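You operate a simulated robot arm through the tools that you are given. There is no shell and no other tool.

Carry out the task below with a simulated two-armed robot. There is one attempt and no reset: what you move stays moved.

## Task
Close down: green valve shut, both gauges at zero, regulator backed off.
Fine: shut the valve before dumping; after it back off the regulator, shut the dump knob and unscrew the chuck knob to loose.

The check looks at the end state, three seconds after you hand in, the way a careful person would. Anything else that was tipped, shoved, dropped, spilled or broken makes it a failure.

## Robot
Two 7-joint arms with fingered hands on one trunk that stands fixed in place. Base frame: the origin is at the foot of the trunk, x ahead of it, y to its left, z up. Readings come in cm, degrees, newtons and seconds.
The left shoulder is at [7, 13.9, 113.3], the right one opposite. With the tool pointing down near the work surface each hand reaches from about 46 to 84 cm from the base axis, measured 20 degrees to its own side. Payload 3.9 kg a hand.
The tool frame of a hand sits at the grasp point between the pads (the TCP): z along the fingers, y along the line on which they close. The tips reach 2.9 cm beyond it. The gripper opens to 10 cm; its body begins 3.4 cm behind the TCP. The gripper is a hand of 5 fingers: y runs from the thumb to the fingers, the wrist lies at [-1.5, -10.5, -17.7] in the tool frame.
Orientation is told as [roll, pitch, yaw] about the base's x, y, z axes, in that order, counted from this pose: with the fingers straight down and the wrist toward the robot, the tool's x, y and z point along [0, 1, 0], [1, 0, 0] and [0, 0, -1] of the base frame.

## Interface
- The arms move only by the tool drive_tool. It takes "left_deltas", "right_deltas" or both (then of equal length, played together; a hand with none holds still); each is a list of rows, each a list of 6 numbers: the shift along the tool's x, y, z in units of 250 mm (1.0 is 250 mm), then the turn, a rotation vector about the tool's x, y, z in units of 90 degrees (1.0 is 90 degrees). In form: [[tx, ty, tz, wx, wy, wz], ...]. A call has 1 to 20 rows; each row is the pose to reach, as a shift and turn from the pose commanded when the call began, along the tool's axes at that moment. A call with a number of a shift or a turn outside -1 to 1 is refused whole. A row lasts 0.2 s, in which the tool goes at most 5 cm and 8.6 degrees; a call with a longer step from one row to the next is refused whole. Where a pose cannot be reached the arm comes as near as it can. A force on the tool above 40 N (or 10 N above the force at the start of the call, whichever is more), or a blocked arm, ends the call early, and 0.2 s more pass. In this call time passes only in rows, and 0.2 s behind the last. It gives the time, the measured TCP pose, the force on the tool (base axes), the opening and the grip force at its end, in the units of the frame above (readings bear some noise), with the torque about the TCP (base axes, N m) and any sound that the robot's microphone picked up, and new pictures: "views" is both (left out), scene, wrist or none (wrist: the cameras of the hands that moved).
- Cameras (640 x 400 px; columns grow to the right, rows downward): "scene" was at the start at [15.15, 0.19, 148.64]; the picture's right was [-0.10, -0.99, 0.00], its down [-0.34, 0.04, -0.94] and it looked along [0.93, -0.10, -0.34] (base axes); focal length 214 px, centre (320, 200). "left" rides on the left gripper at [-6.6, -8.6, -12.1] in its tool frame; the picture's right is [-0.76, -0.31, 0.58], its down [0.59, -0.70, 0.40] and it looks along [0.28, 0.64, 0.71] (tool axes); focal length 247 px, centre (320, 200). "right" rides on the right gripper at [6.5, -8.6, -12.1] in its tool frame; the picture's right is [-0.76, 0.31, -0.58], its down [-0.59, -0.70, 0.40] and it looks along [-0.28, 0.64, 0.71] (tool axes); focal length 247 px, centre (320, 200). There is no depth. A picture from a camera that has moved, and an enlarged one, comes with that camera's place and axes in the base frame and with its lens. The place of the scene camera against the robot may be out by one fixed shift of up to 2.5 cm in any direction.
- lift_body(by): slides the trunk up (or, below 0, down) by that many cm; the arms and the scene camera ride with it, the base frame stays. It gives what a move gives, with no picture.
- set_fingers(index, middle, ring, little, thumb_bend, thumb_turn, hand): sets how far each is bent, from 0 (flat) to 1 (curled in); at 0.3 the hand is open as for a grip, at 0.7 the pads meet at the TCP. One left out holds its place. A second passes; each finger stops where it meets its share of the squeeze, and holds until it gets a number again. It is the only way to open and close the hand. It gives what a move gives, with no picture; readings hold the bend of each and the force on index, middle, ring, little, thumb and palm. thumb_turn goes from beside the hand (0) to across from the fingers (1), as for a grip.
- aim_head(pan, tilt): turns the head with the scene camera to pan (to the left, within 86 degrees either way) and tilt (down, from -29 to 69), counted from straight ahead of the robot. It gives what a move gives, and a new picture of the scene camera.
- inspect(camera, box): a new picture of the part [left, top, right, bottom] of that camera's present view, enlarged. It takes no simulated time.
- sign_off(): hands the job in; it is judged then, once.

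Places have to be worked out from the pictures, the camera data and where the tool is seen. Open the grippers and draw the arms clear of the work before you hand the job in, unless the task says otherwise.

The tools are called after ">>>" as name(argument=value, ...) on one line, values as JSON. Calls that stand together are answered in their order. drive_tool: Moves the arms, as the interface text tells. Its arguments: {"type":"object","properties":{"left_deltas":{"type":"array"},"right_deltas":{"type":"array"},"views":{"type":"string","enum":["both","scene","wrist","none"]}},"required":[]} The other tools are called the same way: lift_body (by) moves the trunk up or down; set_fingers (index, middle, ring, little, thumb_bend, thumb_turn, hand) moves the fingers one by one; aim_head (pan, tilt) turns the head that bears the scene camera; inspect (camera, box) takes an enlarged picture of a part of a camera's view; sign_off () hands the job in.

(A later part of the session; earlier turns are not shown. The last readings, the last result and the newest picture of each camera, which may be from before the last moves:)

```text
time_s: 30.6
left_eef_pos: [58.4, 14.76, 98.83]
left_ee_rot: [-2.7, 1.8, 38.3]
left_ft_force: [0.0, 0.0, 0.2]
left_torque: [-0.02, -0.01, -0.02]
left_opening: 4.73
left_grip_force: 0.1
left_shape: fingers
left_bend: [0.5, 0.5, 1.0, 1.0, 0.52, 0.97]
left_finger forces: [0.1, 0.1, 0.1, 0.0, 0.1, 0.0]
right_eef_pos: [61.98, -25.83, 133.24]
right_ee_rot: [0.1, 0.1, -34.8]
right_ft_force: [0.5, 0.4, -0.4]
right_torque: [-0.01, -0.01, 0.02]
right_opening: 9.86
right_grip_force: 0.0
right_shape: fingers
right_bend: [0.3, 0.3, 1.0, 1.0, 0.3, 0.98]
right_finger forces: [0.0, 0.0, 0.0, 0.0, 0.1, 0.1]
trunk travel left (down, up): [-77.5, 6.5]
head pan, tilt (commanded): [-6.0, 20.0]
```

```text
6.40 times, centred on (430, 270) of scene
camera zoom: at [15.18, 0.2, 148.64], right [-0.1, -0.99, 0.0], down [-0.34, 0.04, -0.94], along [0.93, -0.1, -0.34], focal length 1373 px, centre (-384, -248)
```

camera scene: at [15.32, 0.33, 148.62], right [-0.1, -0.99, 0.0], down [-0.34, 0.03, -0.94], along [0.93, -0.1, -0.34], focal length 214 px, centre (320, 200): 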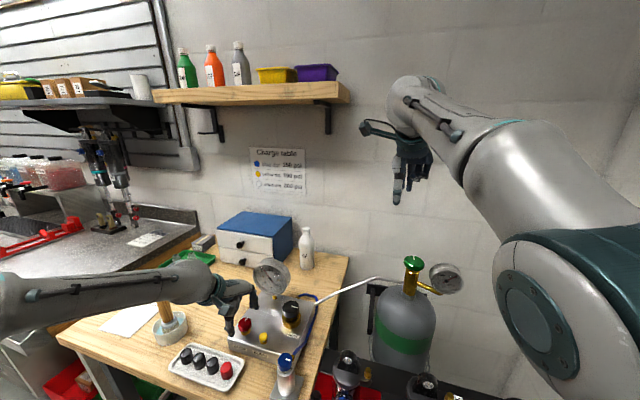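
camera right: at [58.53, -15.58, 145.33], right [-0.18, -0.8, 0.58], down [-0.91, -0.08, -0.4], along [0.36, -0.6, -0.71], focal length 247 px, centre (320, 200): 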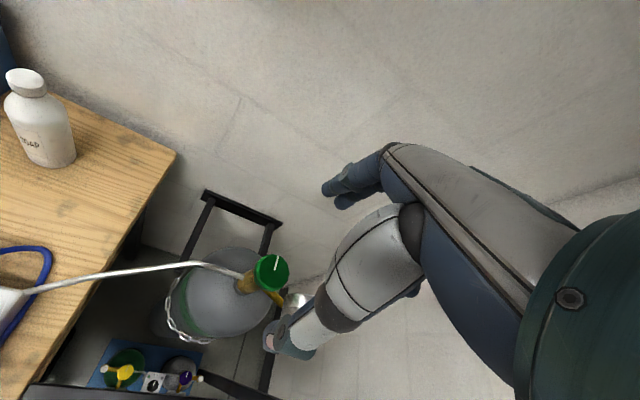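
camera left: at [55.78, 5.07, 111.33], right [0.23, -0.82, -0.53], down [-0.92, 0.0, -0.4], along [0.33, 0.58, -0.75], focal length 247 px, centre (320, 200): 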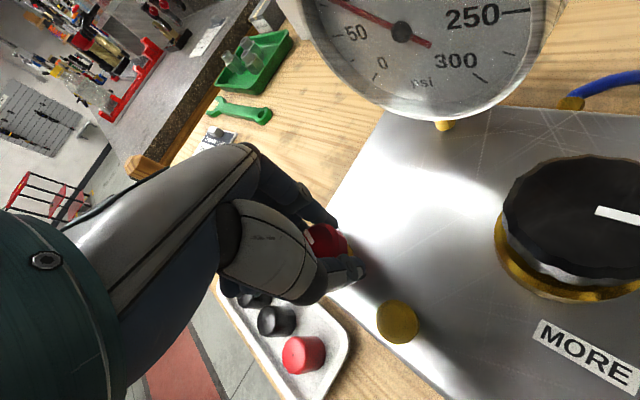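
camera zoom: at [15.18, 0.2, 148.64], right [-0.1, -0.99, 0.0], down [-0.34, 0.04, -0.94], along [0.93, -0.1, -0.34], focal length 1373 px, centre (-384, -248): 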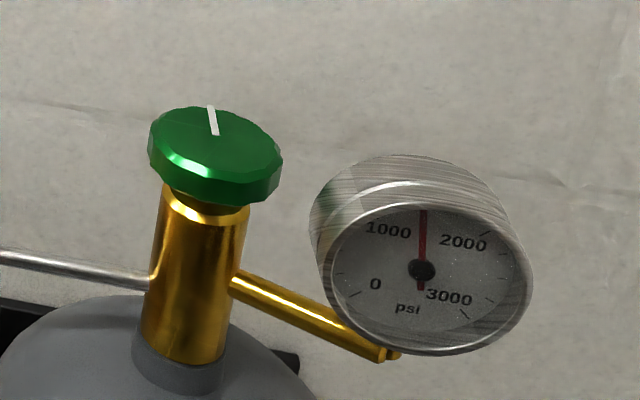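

Supply is at 1500 and falling. Leaving the dump open, I raise the left hand clear and carry it over to the regulator knob with yaw about −45°, ready to turn counter-clockwise later.

>>> drive_tool(left_deltas=[[0, 0, -0.18, 0, 0, 0], [0, 0, -0.36, 0, 0, 0], [0, 0, -0.552, 0, 0, 0], [-0.044, -0.023, -0.552, 0, 0, 0.091], [-0.089, -0.045, -0.552, 0, 0, 0.182], [-0.133, -0.068, -0.552, 0, 0, 0.273], [-0.177, -0.09, -0.552, 0, 0, 0.364], [-0.222, -0.113, -0.552, 0, 0, 0.455], [-0.266, -0.136, -0.552, 0, 0, 0.546], [-0.31, -0.158, -0.552, 0, 0, 0.637], [-0.354, -0.181, -0.552, 0, 0, 0.728], [-0.399, -0.203, -0.552, 0, 0, 0.819], [-0.443, -0.226, -0.552, 0, 0, 0.909]], views="both")

>>> inspect(camera="scene", box=[380, 240, 480, 300])

>>> inspect(camera="scene", box=[210, 240, 330, 370])

```text
time_s: 33.4
left_eef_pos: [60.32, 1.95, 112.15]
left_ee_rot: [0.0, 0.0, -45.3]
left_ft_force: [0.0, 0.4, 0.2]
left_torque: [0.02, -0.03, 0.01]
left_opening: 4.72
left_grip_force: 0.1
left_shape: fingers
left_bend: [0.5, 0.5, 1.0, 1.0, 0.52, 0.98]
left_finger forces: [0.1, 0.0, 0.0, 0.0, 0.0, 0.0]
right_eef_pos: [61.98, -25.93, 133.09]
right_ee_rot: [0.1, 0.1, -34.9]
right_ft_force: [0.4, -1.0, 0.0]
right_torque: [-0.02, 0.03, -0.05]
right_opening: 9.87
right_grip_force: 0.0
right_shape: fingers
right_bend: [0.3, 0.3, 1.0, 1.0, 0.3, 0.98]
right_finger forces: [0.0, 0.0, 0.0, 0.0, 0.1, 0.0]
trunk travel left (down, up): [-77.5, 6.5]
head pan, tilt (commanded): [-6.0, 20.0]
camera scene: at [15.25, 0.21, 148.63], right [-0.1, -0.99, 0.0], down [-0.34, 0.04, -0.94], along [0.93, -0.1, -0.34], focal length 214 px, centre (320, 200)
camera left: at [49.46, 3.59, 124.44], right [-0.75, -0.32, -0.58], down [-0.08, 0.91, -0.4], along [0.65, -0.26, -0.71], focal length 247 px, centre (320, 200)
```

scene: 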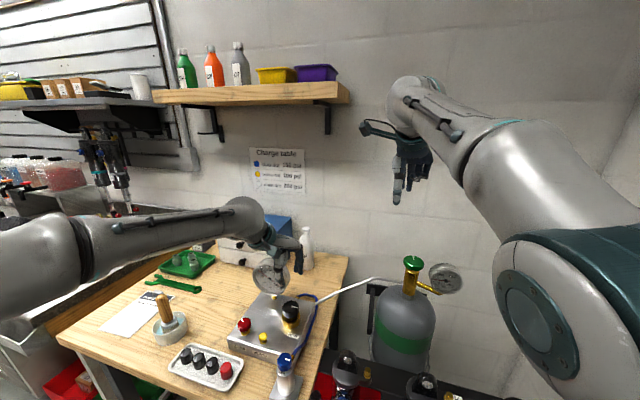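
left: 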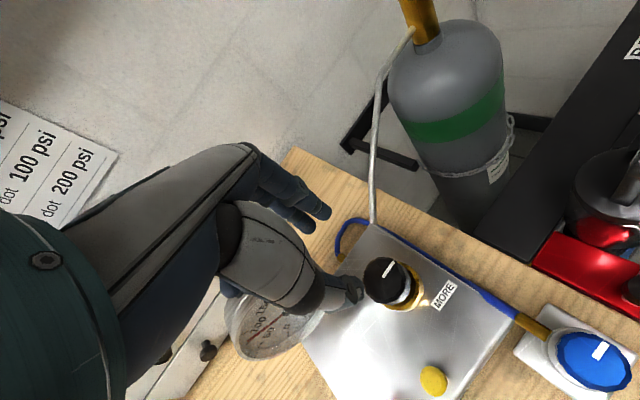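

```text
6.40 times, centred on (430, 270) of scene
camera zoom: at [15.25, 0.21, 148.63], right [-0.1, -0.99, 0.0], down [-0.34, 0.04, -0.94], along [0.93, -0.1, -0.34], focal length 1373 px, centre (-384, -248)
```

zoom: 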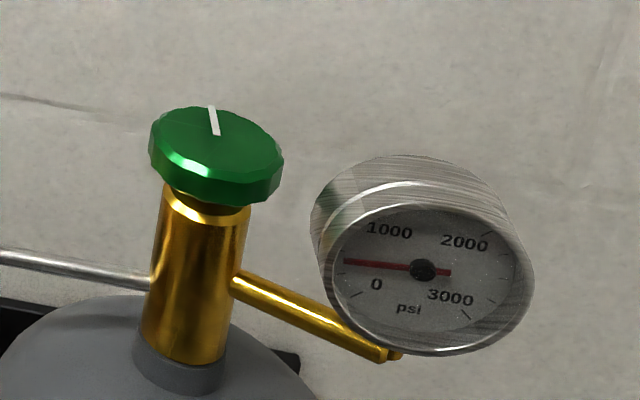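

```text
3.08 times, centred on (270, 305) of scene
camera zoom: at [15.25, 0.21, 148.63], right [-0.1, -0.99, 0.0], down [-0.34, 0.04, -0.94], along [0.93, -0.1, -0.34], focal length 660 px, centre (474, -123)
```

zoom: 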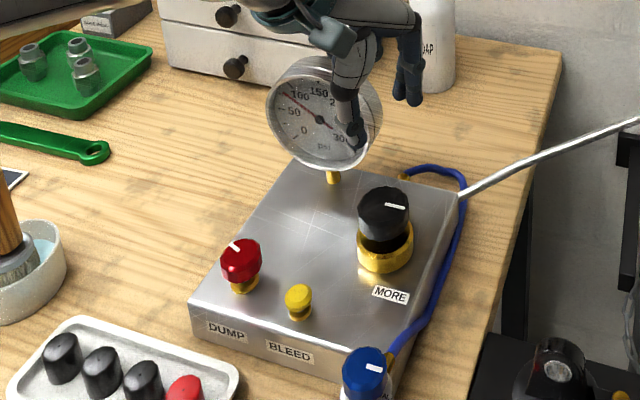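

The supply is at about 400 psi and still falling. The regulator knob centre is about 0.6 cm toward the thumb; I set the fingers wider and descend to z≈103 above it while the system drains.

>>> set_fingers(hand="left", index=0.4, middle=0.4, thumb_bend=0.4)

>>> drive_tool(left_deltas=[[0, -0.008, 0.12, 0, 0, 0], [0, -0.016, 0.24, 0, 0, 0], [0, -0.024, 0.366, 0, 0, 0]], views="wrist")

>>> inspect(camera="left", box=[220, 170, 460, 370])

>>> inspect(camera="scene", box=[210, 240, 330, 370])

>>> inspect(camera="scene", box=[380, 240, 480, 300])

```text
time_s: 34.4
left_eef_pos: [60.08, 2.01, 112.12]
left_ee_rot: [0.1, 0.1, -45.2]
left_ft_force: [-0.8, -0.3, -0.4]
left_torque: [-0.02, 0.01, -0.01]
left_opening: 7.44
left_grip_force: 0.1
left_shape: fingers
left_bend: [0.4, 0.4, 1.0, 1.0, 0.4, 0.98]
left_finger forces: [0.0, 0.0, 0.0, 0.1, 0.0, 0.0]
right_eef_pos: [61.85, -25.99, 133.23]
right_ee_rot: [0.2, 0.2, -34.9]
right_ft_force: [-0.4, -0.8, -0.1]
right_torque: [0.0, -0.02, 0.04]
right_opening: 9.83
right_grip_force: 0.1
right_shape: fingers
right_bend: [0.3, 0.3, 1.0, 1.0, 0.3, 0.98]
right_finger forces: [0.0, 0.0, 0.0, 0.0, 0.1, 0.0]
trunk travel left (down, up): [-77.5, 6.5]
head pan, tilt (commanded): [-6.0, 20.0]
```

```text
time_s: 35.2
left_eef_pos: [59.72, 2.43, 102.82]
left_ee_rot: [0.0, 0.1, -45.2]
left_ft_force: [1.6, -0.5, 0.3]
left_torque: [0.0, 0.01, -0.04]
left_opening: 7.45
left_grip_force: 0.0
left_shape: fingers
left_bend: [0.4, 0.4, 1.0, 1.0, 0.4, 0.98]
left_finger forces: [0.1, 0.0, 0.0, 0.0, 0.0, 0.0]
right_eef_pos: [61.86, -25.89, 133.15]
right_ee_rot: [0.1, 0.0, -34.8]
right_ft_force: [-0.6, -0.8, -1.0]
right_torque: [-0.02, 0.0, 0.02]
right_opening: 9.84
right_grip_force: 0.1
right_shape: fingers
right_bend: [0.3, 0.3, 1.0, 1.0, 0.3, 0.98]
right_finger forces: [0.0, 0.1, 0.0, 0.0, 0.1, 0.0]
trunk travel left (down, up): [-77.5, 6.5]
head pan, tilt (commanded): [-6.0, 20.0]
camera left: at [49.07, 3.98, 115.05], right [-0.75, -0.32, -0.58], down [-0.08, 0.91, -0.4], along [0.65, -0.26, -0.71], focal length 247 px, centre (320, 200)
```

left: 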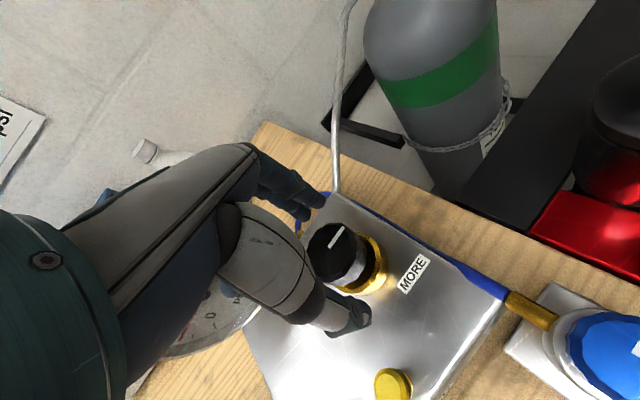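

```text
2.00 times, centred on (340, 270) of left
camera zoom: at [49.07, 3.98, 115.05], right [-0.75, -0.32, -0.58], down [-0.08, 0.91, -0.4], along [0.65, -0.26, -0.71], focal length 494 px, centre (280, 60)
```

zoom: 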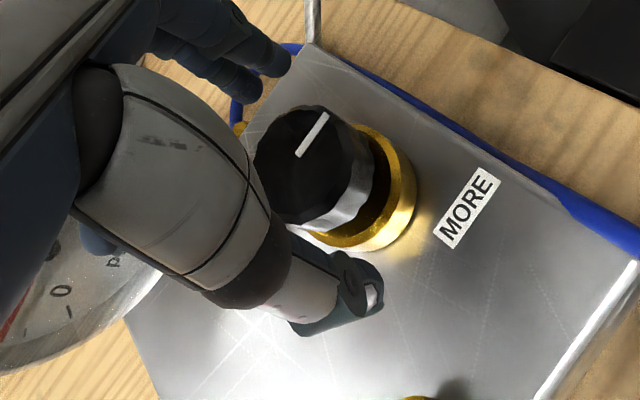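

```text
3.08 times, centred on (270, 305) of scene
camera zoom: at [15.21, 0.2, 148.63], right [-0.1, -0.99, 0.0], down [-0.34, 0.04, -0.94], along [0.93, -0.1, -0.34], focal length 660 px, centre (474, -123)
```

zoom: 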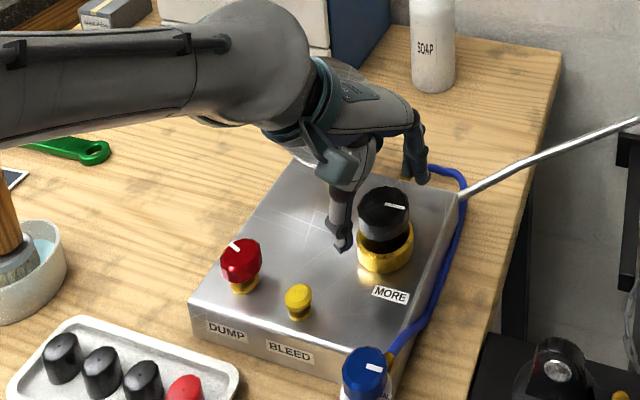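

```text
6.40 times, centred on (430, 270) of scene
camera zoom: at [15.21, 0.2, 148.63], right [-0.1, -0.99, 0.0], down [-0.34, 0.04, -0.94], along [0.93, -0.1, -0.34], focal length 1373 px, centre (-384, -248)
```

zoom: 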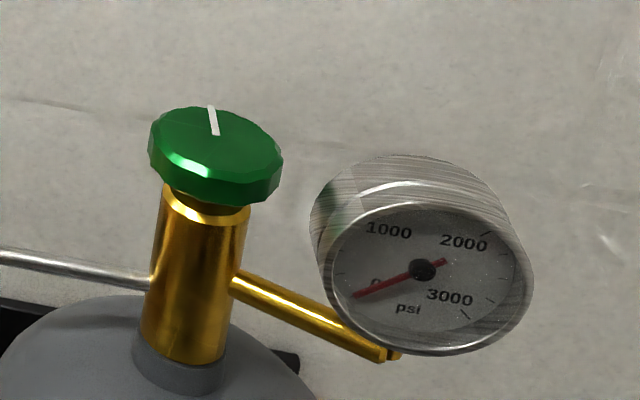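

The supply gauge now reads zero. I check the bench gauge through the left wrist camera before lowering onto the regulator.

>>> inspect(camera="left", box=[140, 260, 280, 380])

>>> inspect(camera="scene", box=[245, 255, 295, 295])

```text
3.33 times, centred on (210, 320) of left
camera zoom: at [49.07, 3.98, 115.05], right [-0.75, -0.32, -0.58], down [-0.08, 0.91, -0.4], along [0.65, -0.26, -0.71], focal length 823 px, centre (687, -200)
```

zoom: 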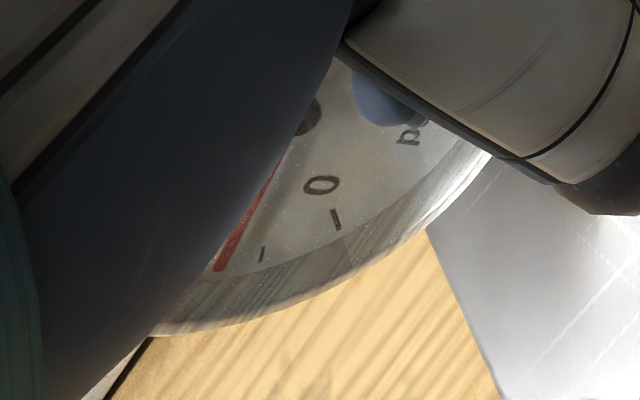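

```text
10.00 times, centred on (270, 275) of scene
camera zoom: at [15.21, 0.2, 148.63], right [-0.1, -0.99, 0.0], down [-0.34, 0.04, -0.94], along [0.93, -0.1, -0.34], focal length 2145 px, centre (820, -550)
```

zoom: 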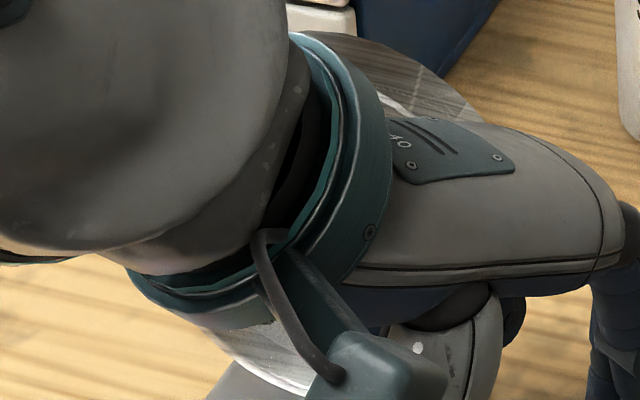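

The bench gauge is still at about 40 psi and draining. I lower slowly to the knob height (z≈100.2) while waiting.

>>> drive_tool(left_deltas=[[0, 0, 0.03, 0, 0, 0], [0, 0, 0.06, 0, 0, 0], [0, 0, 0.09, 0, 0, 0], [0, 0, 0.104, 0, 0, 0], [0, 0, 0.104, 0, 0, 0], [0, 0, 0.104, 0, 0, 0], [0, 0, 0.104, 0, 0, 0]], views="wrist")

>>> inspect(camera="left", box=[220, 150, 460, 350])

>>> inspect(camera="left", box=[120, 260, 260, 400])

>>> inspect(camera="scene", box=[240, 250, 340, 340])

```text
time_s: 36.8
left_eef_pos: [59.7, 2.26, 100.39]
left_ee_rot: [0.0, 0.0, -45.1]
left_ft_force: [0.5, -0.1, -0.8]
left_torque: [0.0, 0.0, 0.02]
left_opening: 7.46
left_grip_force: 0.0
left_shape: fingers
left_bend: [0.4, 0.4, 1.0, 1.0, 0.4, 0.98]
left_finger forces: [0.0, 0.0, 0.1, 0.1, 0.0, 0.0]
right_eef_pos: [61.79, -25.91, 133.18]
right_ee_rot: [0.1, 0.1, -34.9]
right_ft_force: [-0.1, -0.2, 0.2]
right_torque: [-0.01, 0.02, 0.0]
right_opening: 9.84
right_grip_force: 0.2
right_shape: fingers
right_bend: [0.3, 0.3, 1.0, 1.0, 0.3, 0.98]
right_finger forces: [0.0, 0.0, 0.0, 0.0, 0.1, 0.0]
trunk travel left (down, up): [-77.5, 6.5]
head pan, tilt (commanded): [-6.0, 20.0]
camera left: at [48.94, 3.97, 112.59], right [-0.75, -0.32, -0.58], down [-0.08, 0.91, -0.4], along [0.65, -0.26, -0.71], focal length 247 px, centre (320, 200)
```

left: 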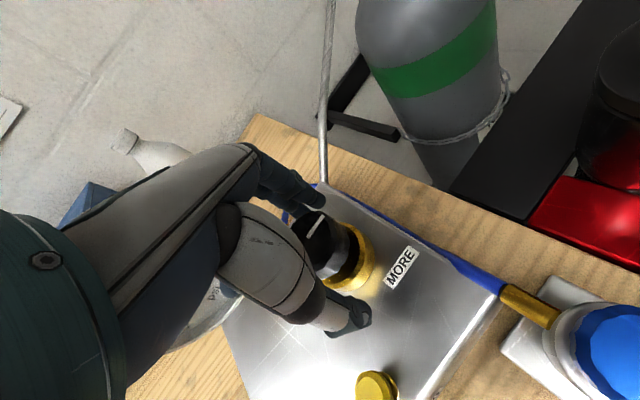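

```text
2.00 times, centred on (340, 250) of left
camera zoom: at [48.94, 3.97, 112.59], right [-0.75, -0.32, -0.58], down [-0.08, 0.91, -0.4], along [0.65, -0.26, -0.71], focal length 494 px, centre (280, 100)
```

zoom: 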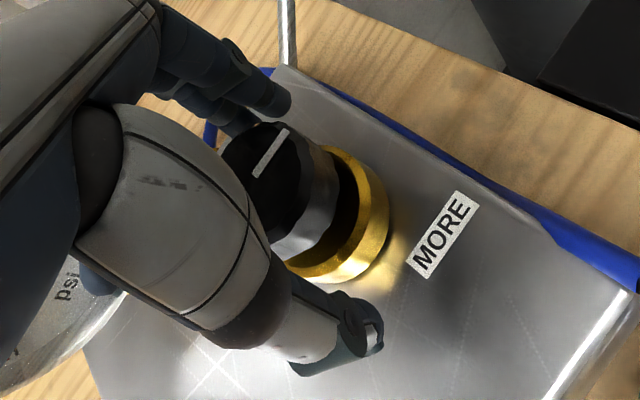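

```text
2.86 times, centred on (190, 330) of left
camera zoom: at [48.94, 3.97, 112.59], right [-0.75, -0.32, -0.58], down [-0.08, 0.91, -0.4], along [0.65, -0.26, -0.71], focal length 706 px, centre (691, -171)
```

zoom: 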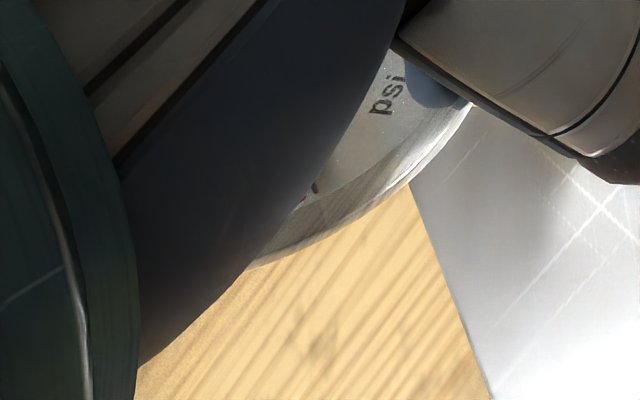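

```text
4.44 times, centred on (290, 295) of scene
camera zoom: at [15.15, 0.19, 148.64], right [-0.1, -0.99, 0.0], down [-0.34, 0.04, -0.94], along [0.93, -0.1, -0.34], focal length 953 px, centre (453, -222)
```

zoom: 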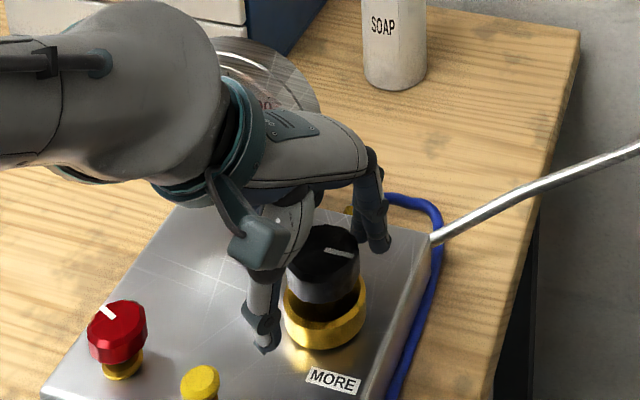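

Knob centred at the TCP. The bench gauge is hidden from here, so I hold still for 3 s to let it drain fully before touching the regulator.

>>> drive_tool(left_deltas=[[0, 0, 0, 0, 0, 0], [0, 0, 0, 0, 0, 0], [0, 0, 0, 0, 0, 0], [0, 0, 0, 0, 0, 0], [0, 0, 0, 0, 0, 0], [0, 0, 0, 0, 0, 0], [0, 0, 0, 0, 0, 0], [0, 0, 0, 0, 0, 0], [0, 0, 0, 0, 0, 0], [0, 0, 0, 0, 0, 0], [0, 0, 0, 0, 0, 0], [0, 0, 0, 0, 0, 0], [0, 0, 0, 0, 0, 0], [0, 0, 0, 0, 0, 0], [0, 0, 0, 0, 0, 0]], views="scene")

>>> inspect(camera="scene", box=[380, 240, 480, 300])

```text
time_s: 40.0
left_eef_pos: [59.71, 2.46, 100.25]
left_ee_rot: [0.0, 0.0, -45.2]
left_ft_force: [-0.1, 0.3, -0.5]
left_torque: [0.06, -0.04, 0.0]
left_opening: 7.46
left_grip_force: 0.1
left_shape: fingers
left_bend: [0.4, 0.4, 1.0, 1.0, 0.4, 0.98]
left_finger forces: [0.0, 0.1, 0.1, 0.1, 0.0, 0.0]
right_eef_pos: [61.89, -25.88, 133.1]
right_ee_rot: [0.1, 0.0, -35.0]
right_ft_force: [0.8, 0.7, 0.1]
right_torque: [0.01, -0.01, -0.01]
right_opening: 9.85
right_grip_force: 0.1
right_shape: fingers
right_bend: [0.3, 0.3, 1.0, 1.0, 0.3, 0.98]
right_finger forces: [0.1, 0.1, 0.0, 0.1, 0.1, 0.0]
trunk travel left (down, up): [-77.5, 6.5]
head pan, tilt (commanded): [-6.0, 20.0]
camera scene: at [15.15, 0.19, 148.64], right [-0.1, -0.99, 0.0], down [-0.34, 0.04, -0.94], along [0.93, -0.1, -0.34], focal length 214 px, centre (320, 200)
```

scene: 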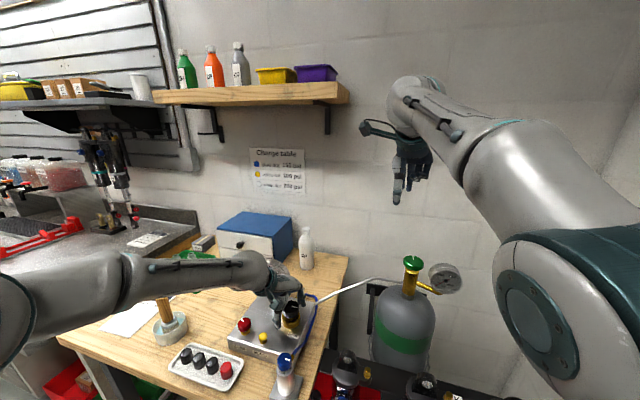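

```text
6.40 times, centred on (430, 270) of scene
camera zoom: at [15.15, 0.19, 148.64], right [-0.1, -0.99, 0.0], down [-0.34, 0.04, -0.94], along [0.93, -0.1, -0.34], focal length 1373 px, centre (-384, -248)
```

zoom: 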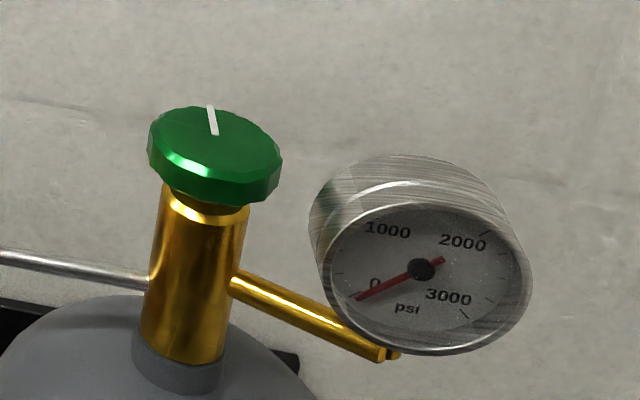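

Supply gauge is at zero with the valve shut. Now I grip the regulator knob and turn it counter-clockwise (away from MORE) by about 63°.

>>> set_fingers(hand="left", index=0.7, middle=0.7, thumb_bend=0.7)

>>> inspect(camera="left", box=[220, 150, 460, 350])

>>> drive_tool(left_deltas=[[0, 0, 0, 0, 0, -0.07], [0, 0, 0, 0, 0, -0.14], [0, 0, 0, 0, 0, -0.21], [0, 0, 0, 0, 0, -0.28], [0, 0, 0, 0, 0, -0.35], [0, 0, 0, 0, 0, -0.42], [0, 0, 0, 0, 0, -0.49], [0, 0, 0, 0, 0, -0.56], [0, 0, 0, 0, 0, -0.63], [0, 0, 0, 0, 0, -0.7]], views="both")

>>> inspect(camera="left", box=[220, 150, 460, 350])

```text
time_s: 41.0
left_eef_pos: [59.9, 2.21, 100.36]
left_ee_rot: [0.0, -0.1, -45.1]
left_ft_force: [8.2, -6.9, 2.9]
left_torque: [-0.07, -0.13, -0.03]
left_opening: 3.67
left_grip_force: 13.1
left_shape: fingers
left_bend: [0.54, 0.56, 1.0, 1.0, 0.63, 0.97]
left_finger forces: [10.3, 7.7, 0.0, 0.1, 8.2, 0.1]
right_eef_pos: [61.97, -26.04, 133.02]
right_ee_rot: [0.1, 0.3, -34.9]
right_ft_force: [0.1, 0.3, -0.1]
right_torque: [-0.02, -0.02, -0.01]
right_opening: 9.84
right_grip_force: 0.1
right_shape: fingers
right_bend: [0.3, 0.3, 1.0, 1.0, 0.3, 0.98]
right_finger forces: [0.0, 0.1, 0.0, 0.0, 0.1, 0.0]
trunk travel left (down, up): [-77.5, 6.5]
head pan, tilt (commanded): [-6.0, 20.0]
```

```text
2.00 times, centred on (340, 250) of left
camera zoom: at [49.07, 3.8, 112.6], right [-0.75, -0.32, -0.58], down [-0.08, 0.91, -0.4], along [0.65, -0.25, -0.71], focal length 494 px, centre (280, 100)
```

zoom: 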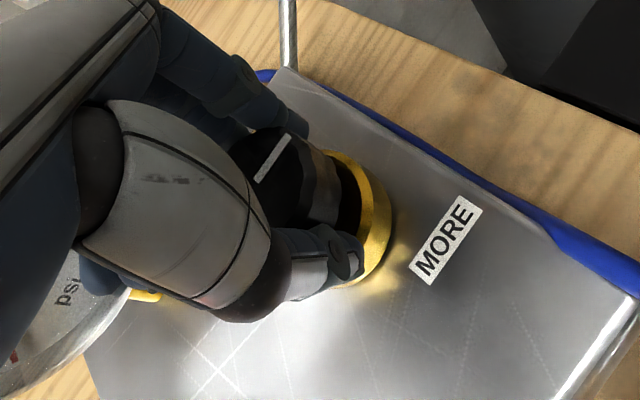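

```text
time_s: 43.2
left_eef_pos: [60.31, 3.31, 101.24]
left_ee_rot: [-3.1, 1.4, 19.8]
left_ft_force: [-1.3, -8.5, -14.6]
left_torque: [-0.04, -0.07, 0.04]
left_opening: 3.99
left_grip_force: 10.7
left_shape: fingers
left_bend: [0.56, 0.62, 1.0, 1.0, 0.59, 0.93]
left_finger forces: [6.1, 1.9, 0.0, 0.0, 12.6, 0.0]
right_eef_pos: [62.0, -26.13, 132.96]
right_ee_rot: [0.2, 0.2, -34.9]
right_ft_force: [-0.6, -0.4, 0.6]
right_torque: [0.0, 0.0, 0.01]
right_opening: 9.84
right_grip_force: 0.0
right_shape: fingers
right_bend: [0.3, 0.3, 1.0, 1.0, 0.3, 0.98]
right_finger forces: [0.0, 0.0, 0.1, 0.0, 0.1, 0.0]
trunk travel left (down, up): [-77.5, 6.5]
head pan, tilt (commanded): [-6.0, 20.0]
camera scene: at [15.33, 0.0, 148.6], right [-0.1, -0.99, 0.0], down [-0.34, 0.04, -0.94], along [0.93, -0.1, -0.34], focal length 214 px, centre (320, 200)
camera left: at [54.5, -4.82, 114.13], right [-0.03, -0.85, -0.53], down [-0.86, 0.29, -0.41], along [0.5, 0.44, -0.74], focal length 247 px, centre (320, 200)
```

scene: 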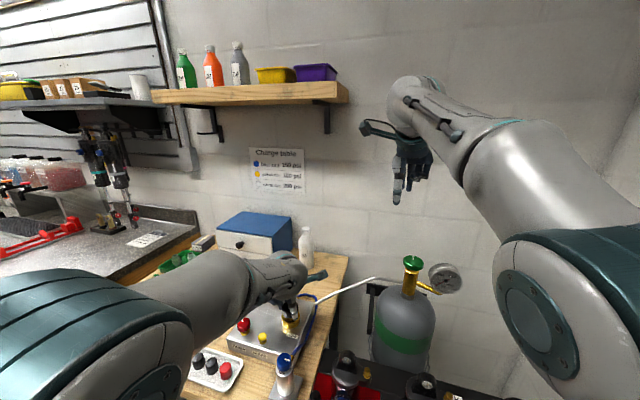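
left: 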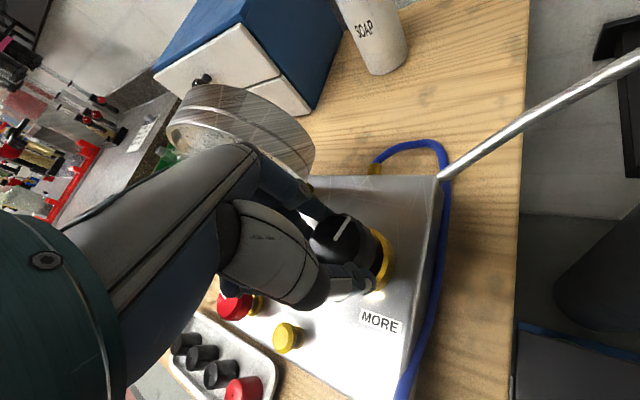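

```text
2.00 times, centred on (340, 250) of left
camera zoom: at [54.5, -4.82, 114.13], right [-0.03, -0.85, -0.53], down [-0.86, 0.29, -0.41], along [0.5, 0.44, -0.74], focal length 494 px, centre (280, 100)
```

zoom: 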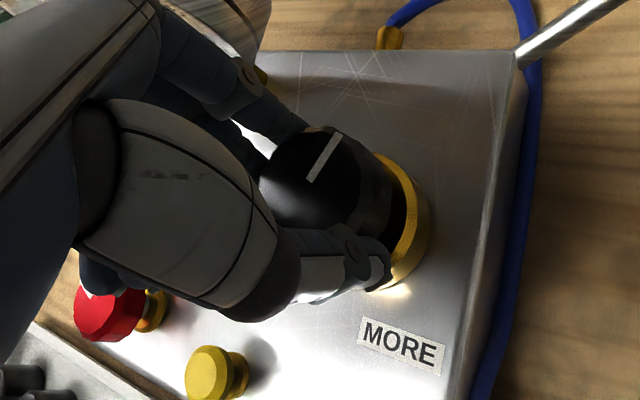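

The knob followed for about 65°, but the arm is at its limit near yaw +20° and has drifted a bit. I release, swing back to yaw −45°, and look at the pointer and the gauge.

>>> set_fingers(hand="left", index=0.4, middle=0.4, thumb_bend=0.4)

>>> drive_tool(left_deltas=[[0, 0, 0, 0, 0, 0.07], [0, 0, 0, 0, 0, 0.14], [0, 0, 0, 0, 0, 0.21], [0, 0, 0, 0, 0, 0.28], [0, 0, 0, 0, 0, 0.35], [0, 0, 0, 0, 0, 0.42], [0, 0, 0, 0, 0, 0.49], [0, 0, 0, 0, 0, 0.56], [0, 0, 0, 0, 0, 0.63], [0, 0, 0, 0, 0, 0.7]], views="both")

>>> inspect(camera="left", box=[220, 150, 460, 350])

>>> inspect(camera="scene", box=[230, 250, 330, 350])

```text
time_s: 44.2
left_eef_pos: [60.33, 3.26, 101.61]
left_ee_rot: [-3.6, 1.1, 19.6]
left_ft_force: [0.4, 0.1, 0.6]
left_torque: [0.01, 0.03, -0.01]
left_opening: 7.46
left_grip_force: 0.1
left_shape: fingers
left_bend: [0.4, 0.4, 1.0, 1.0, 0.4, 0.97]
left_finger forces: [0.1, 0.1, 0.0, 0.0, 0.0, 0.0]
right_eef_pos: [61.9, -25.97, 133.09]
right_ee_rot: [0.1, 0.1, -34.9]
right_ft_force: [0.1, -0.2, -0.3]
right_torque: [-0.01, -0.02, -0.06]
right_opening: 9.86
right_grip_force: 0.1
right_shape: fingers
right_bend: [0.3, 0.3, 1.0, 1.0, 0.3, 0.98]
right_finger forces: [0.1, 0.0, 0.0, 0.1, 0.0, 0.1]
trunk travel left (down, up): [-77.5, 6.5]
head pan, tilt (commanded): [-6.0, 20.0]
```

```text
time_s: 46.4
left_eef_pos: [59.71, 2.4, 100.31]
left_ee_rot: [-0.1, 0.0, -45.3]
left_ft_force: [0.3, -0.1, 0.1]
left_torque: [0.0, -0.01, -0.01]
left_opening: 7.45
left_grip_force: 0.1
left_shape: fingers
left_bend: [0.4, 0.4, 1.0, 1.0, 0.4, 0.98]
left_finger forces: [0.1, 0.0, 0.0, 0.0, 0.0, 0.0]
right_eef_pos: [61.88, -25.91, 133.1]
right_ee_rot: [0.0, 0.1, -35.0]
right_ft_force: [0.2, -0.5, 0.2]
right_torque: [-0.01, -0.1, -0.01]
right_opening: 9.85
right_grip_force: 0.0
right_shape: fingers
right_bend: [0.3, 0.3, 1.0, 1.0, 0.3, 0.98]
right_finger forces: [0.1, 0.1, 0.1, 0.1, 0.0, 0.0]
trunk travel left (down, up): [-77.5, 6.5]
head pan, tilt (commanded): [-6.0, 20.0]
camera scene: at [15.2, 0.26, 148.63], right [-0.1, -0.99, 0.0], down [-0.34, 0.04, -0.94], along [0.93, -0.1, -0.34], focal length 214 px, centre (320, 200)
camera left: at [48.88, 4.06, 112.55], right [-0.75, -0.31, -0.58], down [-0.08, 0.91, -0.4], along [0.65, -0.26, -0.71], focal length 247 px, centre (320, 200)
```

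scene: 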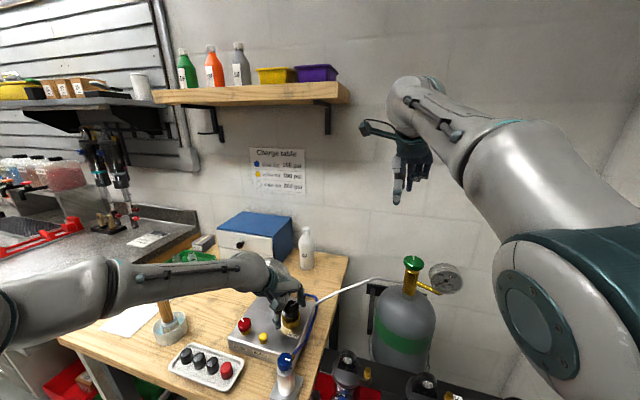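
left: 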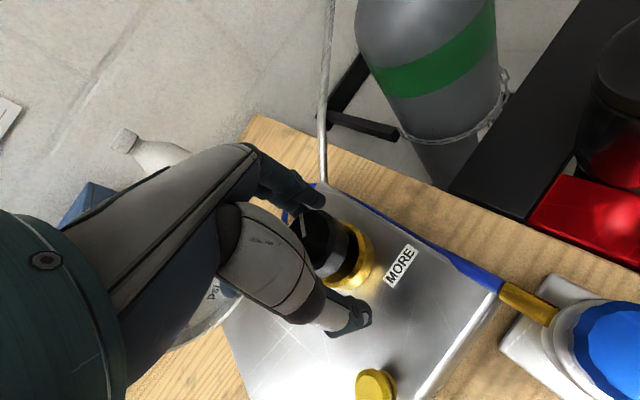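

```text
2.00 times, centred on (340, 250) of left
camera zoom: at [48.88, 4.06, 112.55], right [-0.75, -0.31, -0.58], down [-0.08, 0.91, -0.4], along [0.65, -0.26, -0.71], focal length 494 px, centre (280, 100)
```

zoom: 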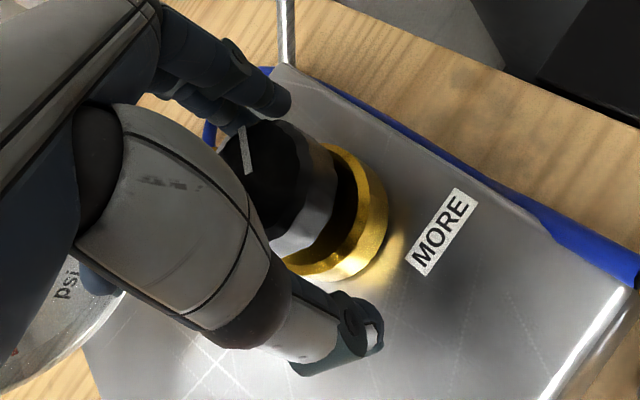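

```text
4.00 times, centred on (280, 300) of scene
camera zoom: at [15.2, 0.26, 148.63], right [-0.1, -0.99, 0.0], down [-0.34, 0.04, -0.94], along [0.93, -0.1, -0.34], focal length 858 px, centre (480, -200)
```

zoom: 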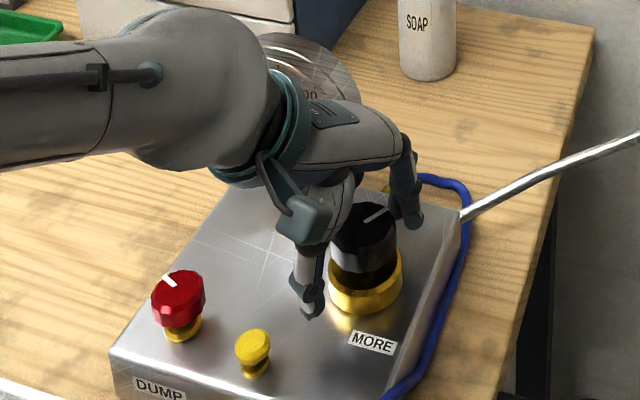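

The pointer has moved roughly 55–60° counter-clockwise. I go back a little further to yaw −60°, regrip and turn another 60°, watching the torque for a stop.

>>> drive_tool(left_deltas=[[0, 0, 0, 0, 0, 0.085], [0, 0, 0, 0, 0, 0.167]], views="none")

>>> set_fingers(hand="left", index=0.7, middle=0.7, thumb_bend=0.7)

>>> inspect(camera="left", box=[220, 150, 460, 350])

>>> drive_tool(left_deltas=[[0, 0, 0, 0, 0, -0.067], [0, 0, 0, 0, 0, -0.133], [0, 0, 0, 0, 0, -0.2], [0, 0, 0, 0, 0, -0.267], [0, 0, 0, 0, 0, -0.333], [0, 0, 0, 0, 0, -0.4]], views="wrist")

>>> inspect(camera="left", box=[220, 150, 460, 350])

```text
time_s: 47.0
left_eef_pos: [59.76, 2.28, 100.17]
left_ee_rot: [0.0, 0.0, -60.3]
left_ft_force: [-1.0, 0.2, -0.3]
left_torque: [0.0, 0.01, 0.0]
left_opening: 7.46
left_grip_force: 0.0
left_shape: fingers
left_bend: [0.4, 0.4, 1.0, 1.0, 0.4, 0.98]
left_finger forces: [0.1, 0.0, 0.1, 0.0, 0.0, 0.1]
right_eef_pos: [61.81, -25.81, 133.03]
right_ee_rot: [0.0, 0.0, -34.9]
right_ft_force: [-0.8, 0.0, 0.8]
right_torque: [0.01, 0.01, -0.01]
right_opening: 9.86
right_grip_force: 0.1
right_shape: fingers
right_bend: [0.3, 0.3, 1.0, 1.0, 0.3, 0.98]
right_finger forces: [0.0, 0.0, 0.0, 0.0, 0.1, 0.1]
trunk travel left (down, up): [-77.5, 6.5]
head pan, tilt (commanded): [-6.0, 20.0]
```

```text
time_s: 48.0
left_eef_pos: [59.79, 2.2, 100.4]
left_ee_rot: [0.1, 0.0, -60.2]
left_ft_force: [4.4, -10.8, 1.8]
left_torque: [-0.09, -0.07, -0.06]
left_opening: 3.38
left_grip_force: 12.6
left_shape: fingers
left_bend: [0.56, 0.56, 1.0, 1.0, 0.63, 0.97]
left_finger forces: [10.0, 7.6, 0.0, 0.0, 7.1, 0.0]
right_eef_pos: [61.97, -26.12, 133.16]
right_ee_rot: [0.1, 0.2, -34.9]
right_ft_force: [0.6, 0.4, -0.2]
right_torque: [0.03, 0.01, 0.0]
right_opening: 9.88
right_grip_force: 0.0
right_shape: fingers
right_bend: [0.3, 0.3, 1.0, 1.0, 0.3, 0.98]
right_finger forces: [0.1, 0.1, 0.1, 0.0, 0.1, 0.1]
trunk travel left (down, up): [-77.5, 6.5]
head pan, tilt (commanded): [-6.0, 20.0]
```

```text
2.00 times, centred on (340, 250) of left
camera zoom: at [49.65, 6.46, 112.64], right [-0.81, -0.11, -0.58], down [0.16, 0.9, -0.4], along [0.56, -0.42, -0.71], focal length 494 px, centre (280, 100)
```

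zoom: 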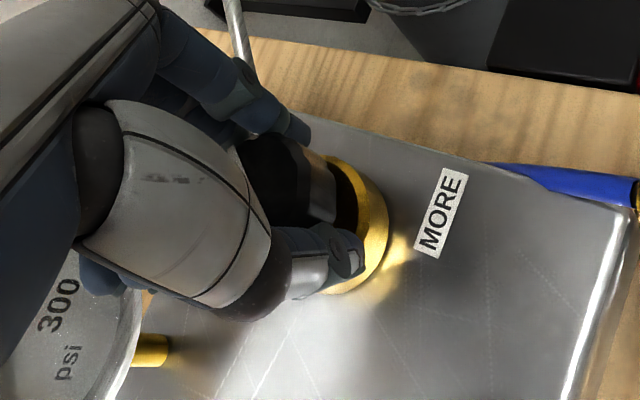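

```text
time_s: 49.4
left_eef_pos: [59.71, 1.94, 100.3]
left_ee_rot: [0.1, 0.1, -24.1]
left_ft_force: [6.5, -15.2, 2.4]
left_torque: [-0.26, -0.11, -0.32]
left_opening: 3.4
left_grip_force: 13.5
left_shape: fingers
left_bend: [0.54, 0.55, 1.0, 1.0, 0.64, 0.97]
left_finger forces: [11.6, 8.8, 0.0, 0.1, 6.8, 0.0]
right_eef_pos: [61.85, -26.29, 132.98]
right_ee_rot: [0.2, 0.3, -34.9]
right_ft_force: [-1.1, 0.0, -0.7]
right_torque: [0.0, 0.0, 0.01]
right_opening: 9.86
right_grip_force: 0.1
right_shape: fingers
right_bend: [0.3, 0.3, 1.0, 1.0, 0.3, 0.98]
right_finger forces: [0.1, 0.1, 0.1, 0.0, 0.0, 0.0]
trunk travel left (down, up): [-77.5, 6.5]
head pan, tilt (commanded): [-6.0, 20.0]
camera left: at [49.19, -0.4, 112.64], right [-0.59, -0.56, -0.58], down [-0.4, 0.83, -0.4], along [0.7, 0.0, -0.71], focal length 247 px, centre (320, 200)
```

left: 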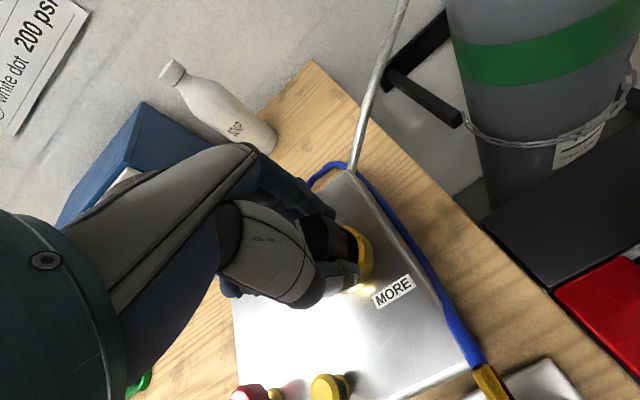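

```text
2.00 times, centred on (340, 250) of left
camera zoom: at [49.19, -0.4, 112.64], right [-0.59, -0.56, -0.58], down [-0.4, 0.83, -0.4], along [0.7, 0.0, -0.71], focal length 494 px, centre (280, 100)
```

zoom: 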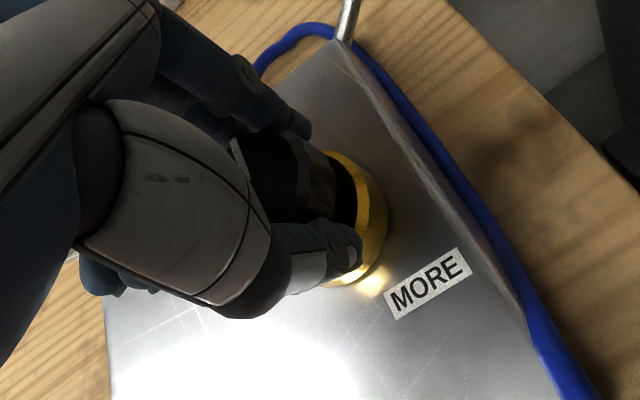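

Torque is up to 0.32 N m and the pointer looks to be slipping in the grip, pointing about straight ahead. I turn another 12° to confirm the stop.

>>> drive_tool(left_deltas=[[0, 0, 0, 0, 0, -0.067], [0, 0, 0, 0, 0, -0.133]], views="none")

>>> inspect(camera="left", box=[220, 150, 460, 350])

>>> inspect(camera="scene", box=[230, 250, 330, 350])

```text
time_s: 50.0
left_eef_pos: [59.65, 1.81, 100.37]
left_ee_rot: [0.0, 0.2, -12.2]
left_ft_force: [5.3, -22.1, 0.0]
left_torque: [-0.34, -0.07, -0.62]
left_opening: 3.3
left_grip_force: 16.1
left_shape: fingers
left_bend: [0.55, 0.54, 1.0, 1.0, 0.64, 0.98]
left_finger forces: [16.6, 8.9, 0.0, 0.0, 6.7, 0.0]
right_eef_pos: [62.08, -26.55, 132.97]
right_ee_rot: [0.3, 0.3, -35.0]
right_ft_force: [0.1, 0.0, 0.0]
right_torque: [-0.01, 0.01, -0.02]
right_opening: 9.85
right_grip_force: 0.1
right_shape: fingers
right_bend: [0.3, 0.3, 1.0, 1.0, 0.3, 0.98]
right_finger forces: [0.0, 0.0, 0.1, 0.0, 0.0, 0.0]
trunk travel left (down, up): [-77.5, 6.5]
head pan, tilt (commanded): [-6.0, 20.0]
```

```text
2.00 times, centred on (340, 250) of left
camera zoom: at [49.89, -2.65, 112.62], right [-0.46, -0.67, -0.58], down [-0.56, 0.72, -0.4], along [0.69, 0.14, -0.71], focal length 494 px, centre (280, 100)
```

zoom: 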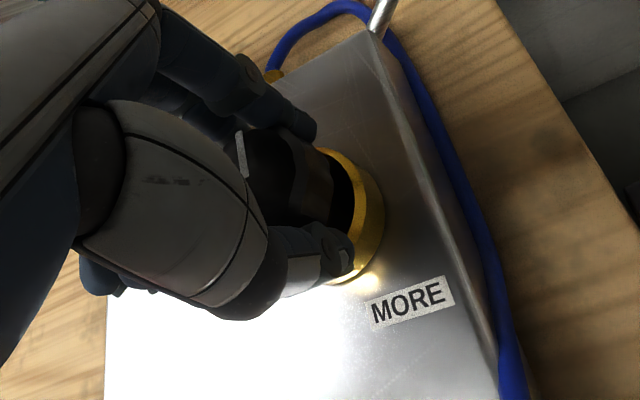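

```text
4.00 times, centred on (280, 300) of scene
camera zoom: at [15.27, -0.38, 148.62], right [-0.1, -0.99, 0.0], down [-0.34, 0.04, -0.94], along [0.93, -0.1, -0.34], focal length 858 px, centre (480, -200)
```

zoom: 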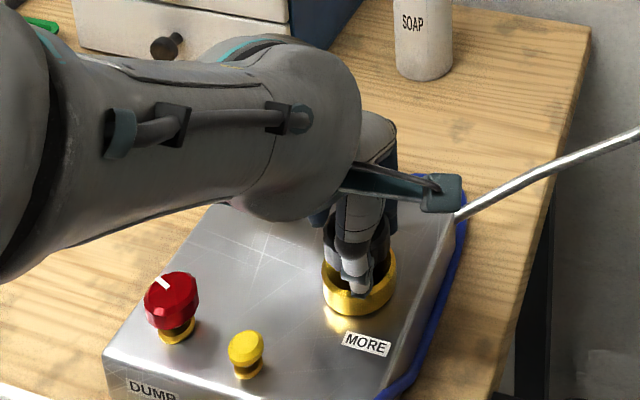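

Torque doubled to 0.62 N m while the pointer stayed put, so the regulator is fully backed off at its stop. I release, lift the left hand, and look at knob and gauge.

>>> set_fingers(hand="left", index=0.4, middle=0.4, thumb_bend=0.4)

>>> drive_tool(left_deltas=[[0, 0, -0.15, 0, 0, 0], [0, 0, -0.3, 0, 0, 0], [0, 0, -0.45, 0, 0, 0], [0.1, 0, -0.5, 0, 0, 0], [0.2, -0.03, -0.55, 0, 0, 0], [0.3, -0.06, -0.55, 0, 0, 0], [0.4, -0.08, -0.55, 0, 0, 0], [0.5, -0.1, -0.55, 0, 0, 0]], views="both")

>>> inspect(camera="scene", box=[220, 240, 340, 370])

>>> inspect(camera="scene", box=[245, 255, 295, 295])

>>> inspect(camera="scene", box=[400, 250, 470, 300])

```text
time_s: 51.0
left_eef_pos: [59.73, 2.46, 100.45]
left_ee_rot: [0.0, 0.0, -12.2]
left_ft_force: [-0.2, -0.6, -0.3]
left_torque: [0.02, 0.01, -0.01]
left_opening: 7.43
left_grip_force: 0.1
left_shape: fingers
left_bend: [0.4, 0.4, 1.0, 1.0, 0.4, 0.98]
left_finger forces: [0.0, 0.0, 0.0, 0.0, 0.0, 0.1]
right_eef_pos: [61.94, -25.83, 133.21]
right_ee_rot: [0.1, 0.1, -34.9]
right_ft_force: [-0.6, 0.2, -0.1]
right_torque: [0.05, 0.01, 0.0]
right_opening: 9.85
right_grip_force: 0.1
right_shape: fingers
right_bend: [0.3, 0.3, 1.0, 1.0, 0.3, 0.98]
right_finger forces: [0.1, 0.1, 0.1, 0.0, 0.0, 0.0]
trunk travel left (down, up): [-77.5, 6.5]
head pan, tilt (commanded): [-6.0, 20.0]
```

```text
time_s: 52.8
left_eef_pos: [59.83, 15.21, 114.16]
left_ee_rot: [-0.2, 0.1, -12.2]
left_ft_force: [-0.1, 1.0, -0.5]
left_torque: [-0.01, -0.03, -0.02]
left_opening: 7.44
left_grip_force: 0.1
left_shape: fingers
left_bend: [0.4, 0.4, 1.0, 1.0, 0.4, 0.98]
left_finger forces: [0.0, 0.1, 0.0, 0.1, 0.0, 0.0]
right_eef_pos: [61.9, -25.74, 133.07]
right_ee_rot: [0.1, 0.1, -34.9]
right_ft_force: [0.6, 0.5, 0.0]
right_torque: [-0.04, 0.0, 0.03]
right_opening: 9.83
right_grip_force: 0.0
right_shape: fingers
right_bend: [0.3, 0.3, 1.0, 1.0, 0.3, 0.98]
right_finger forces: [0.0, 0.1, 0.0, 0.0, 0.0, 0.1]
trunk travel left (down, up): [-77.5, 6.5]
head pan, tilt (commanded): [-6.0, 20.0]
camera scene: at [15.12, 0.31, 148.64], right [-0.1, -0.99, 0.0], down [-0.34, 0.03, -0.94], along [0.93, -0.1, -0.34], focal length 214 px, centre (320, 200)
camera left: at [49.95, 10.8, 126.41], right [-0.46, -0.68, -0.58], down [-0.56, 0.72, -0.4], along [0.69, 0.14, -0.71], focal length 247 px, centre (320, 200)
```

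scene: 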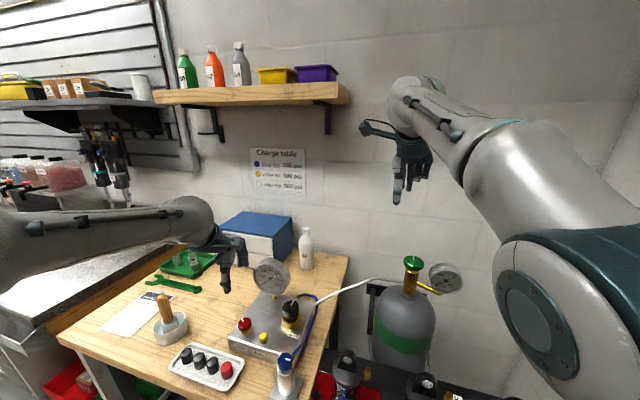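
left: 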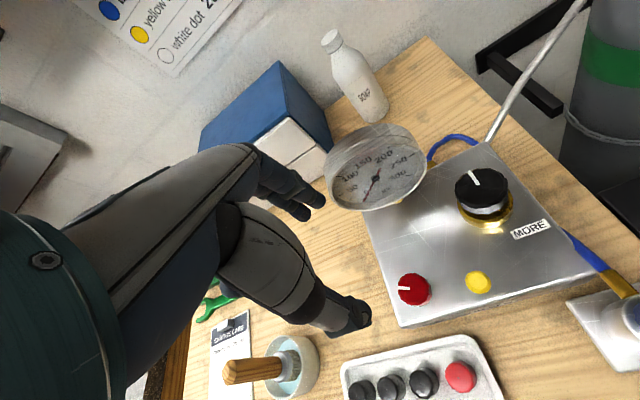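

```text
3.08 times, centred on (280, 305) of scene
camera zoom: at [15.12, 0.31, 148.64], right [-0.1, -0.99, 0.0], down [-0.34, 0.03, -0.94], along [0.93, -0.1, -0.34], focal length 660 px, centre (443, -123)
```

zoom: 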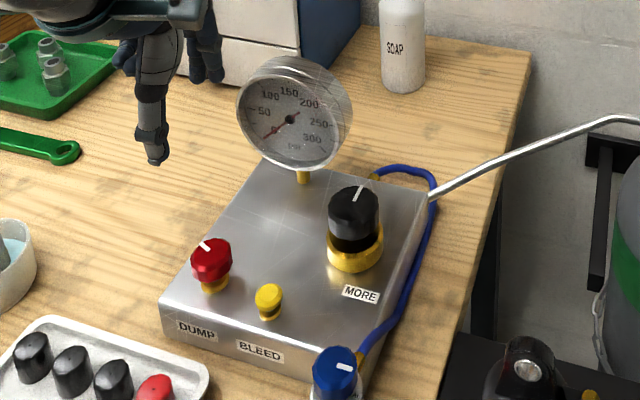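

```text
10.00 times, centred on (270, 275) of scene
camera zoom: at [15.12, 0.31, 148.64], right [-0.1, -0.99, 0.0], down [-0.34, 0.03, -0.94], along [0.93, -0.1, -0.34], focal length 2145 px, centre (820, -550)
```

zoom: 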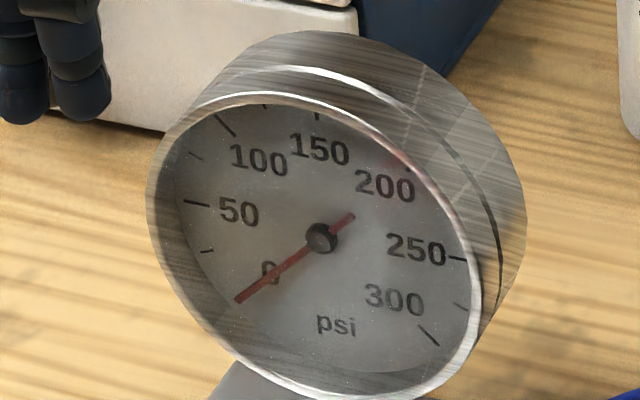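

```text
8.00 times, centred on (435, 275) of scene
camera zoom: at [15.12, 0.31, 148.64], right [-0.1, -0.99, 0.0], down [-0.34, 0.03, -0.94], along [0.93, -0.1, -0.34], focal length 1716 px, centre (-600, -400)
```

zoom: 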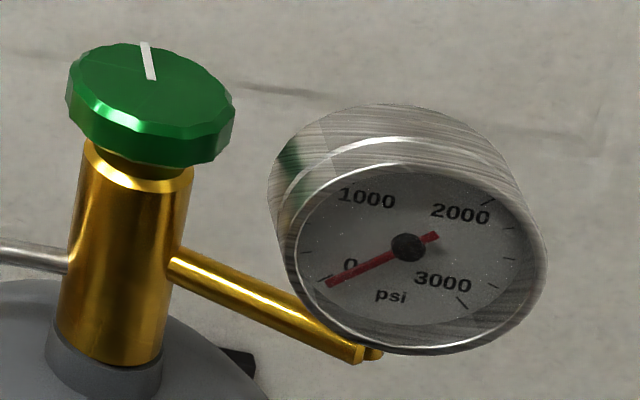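

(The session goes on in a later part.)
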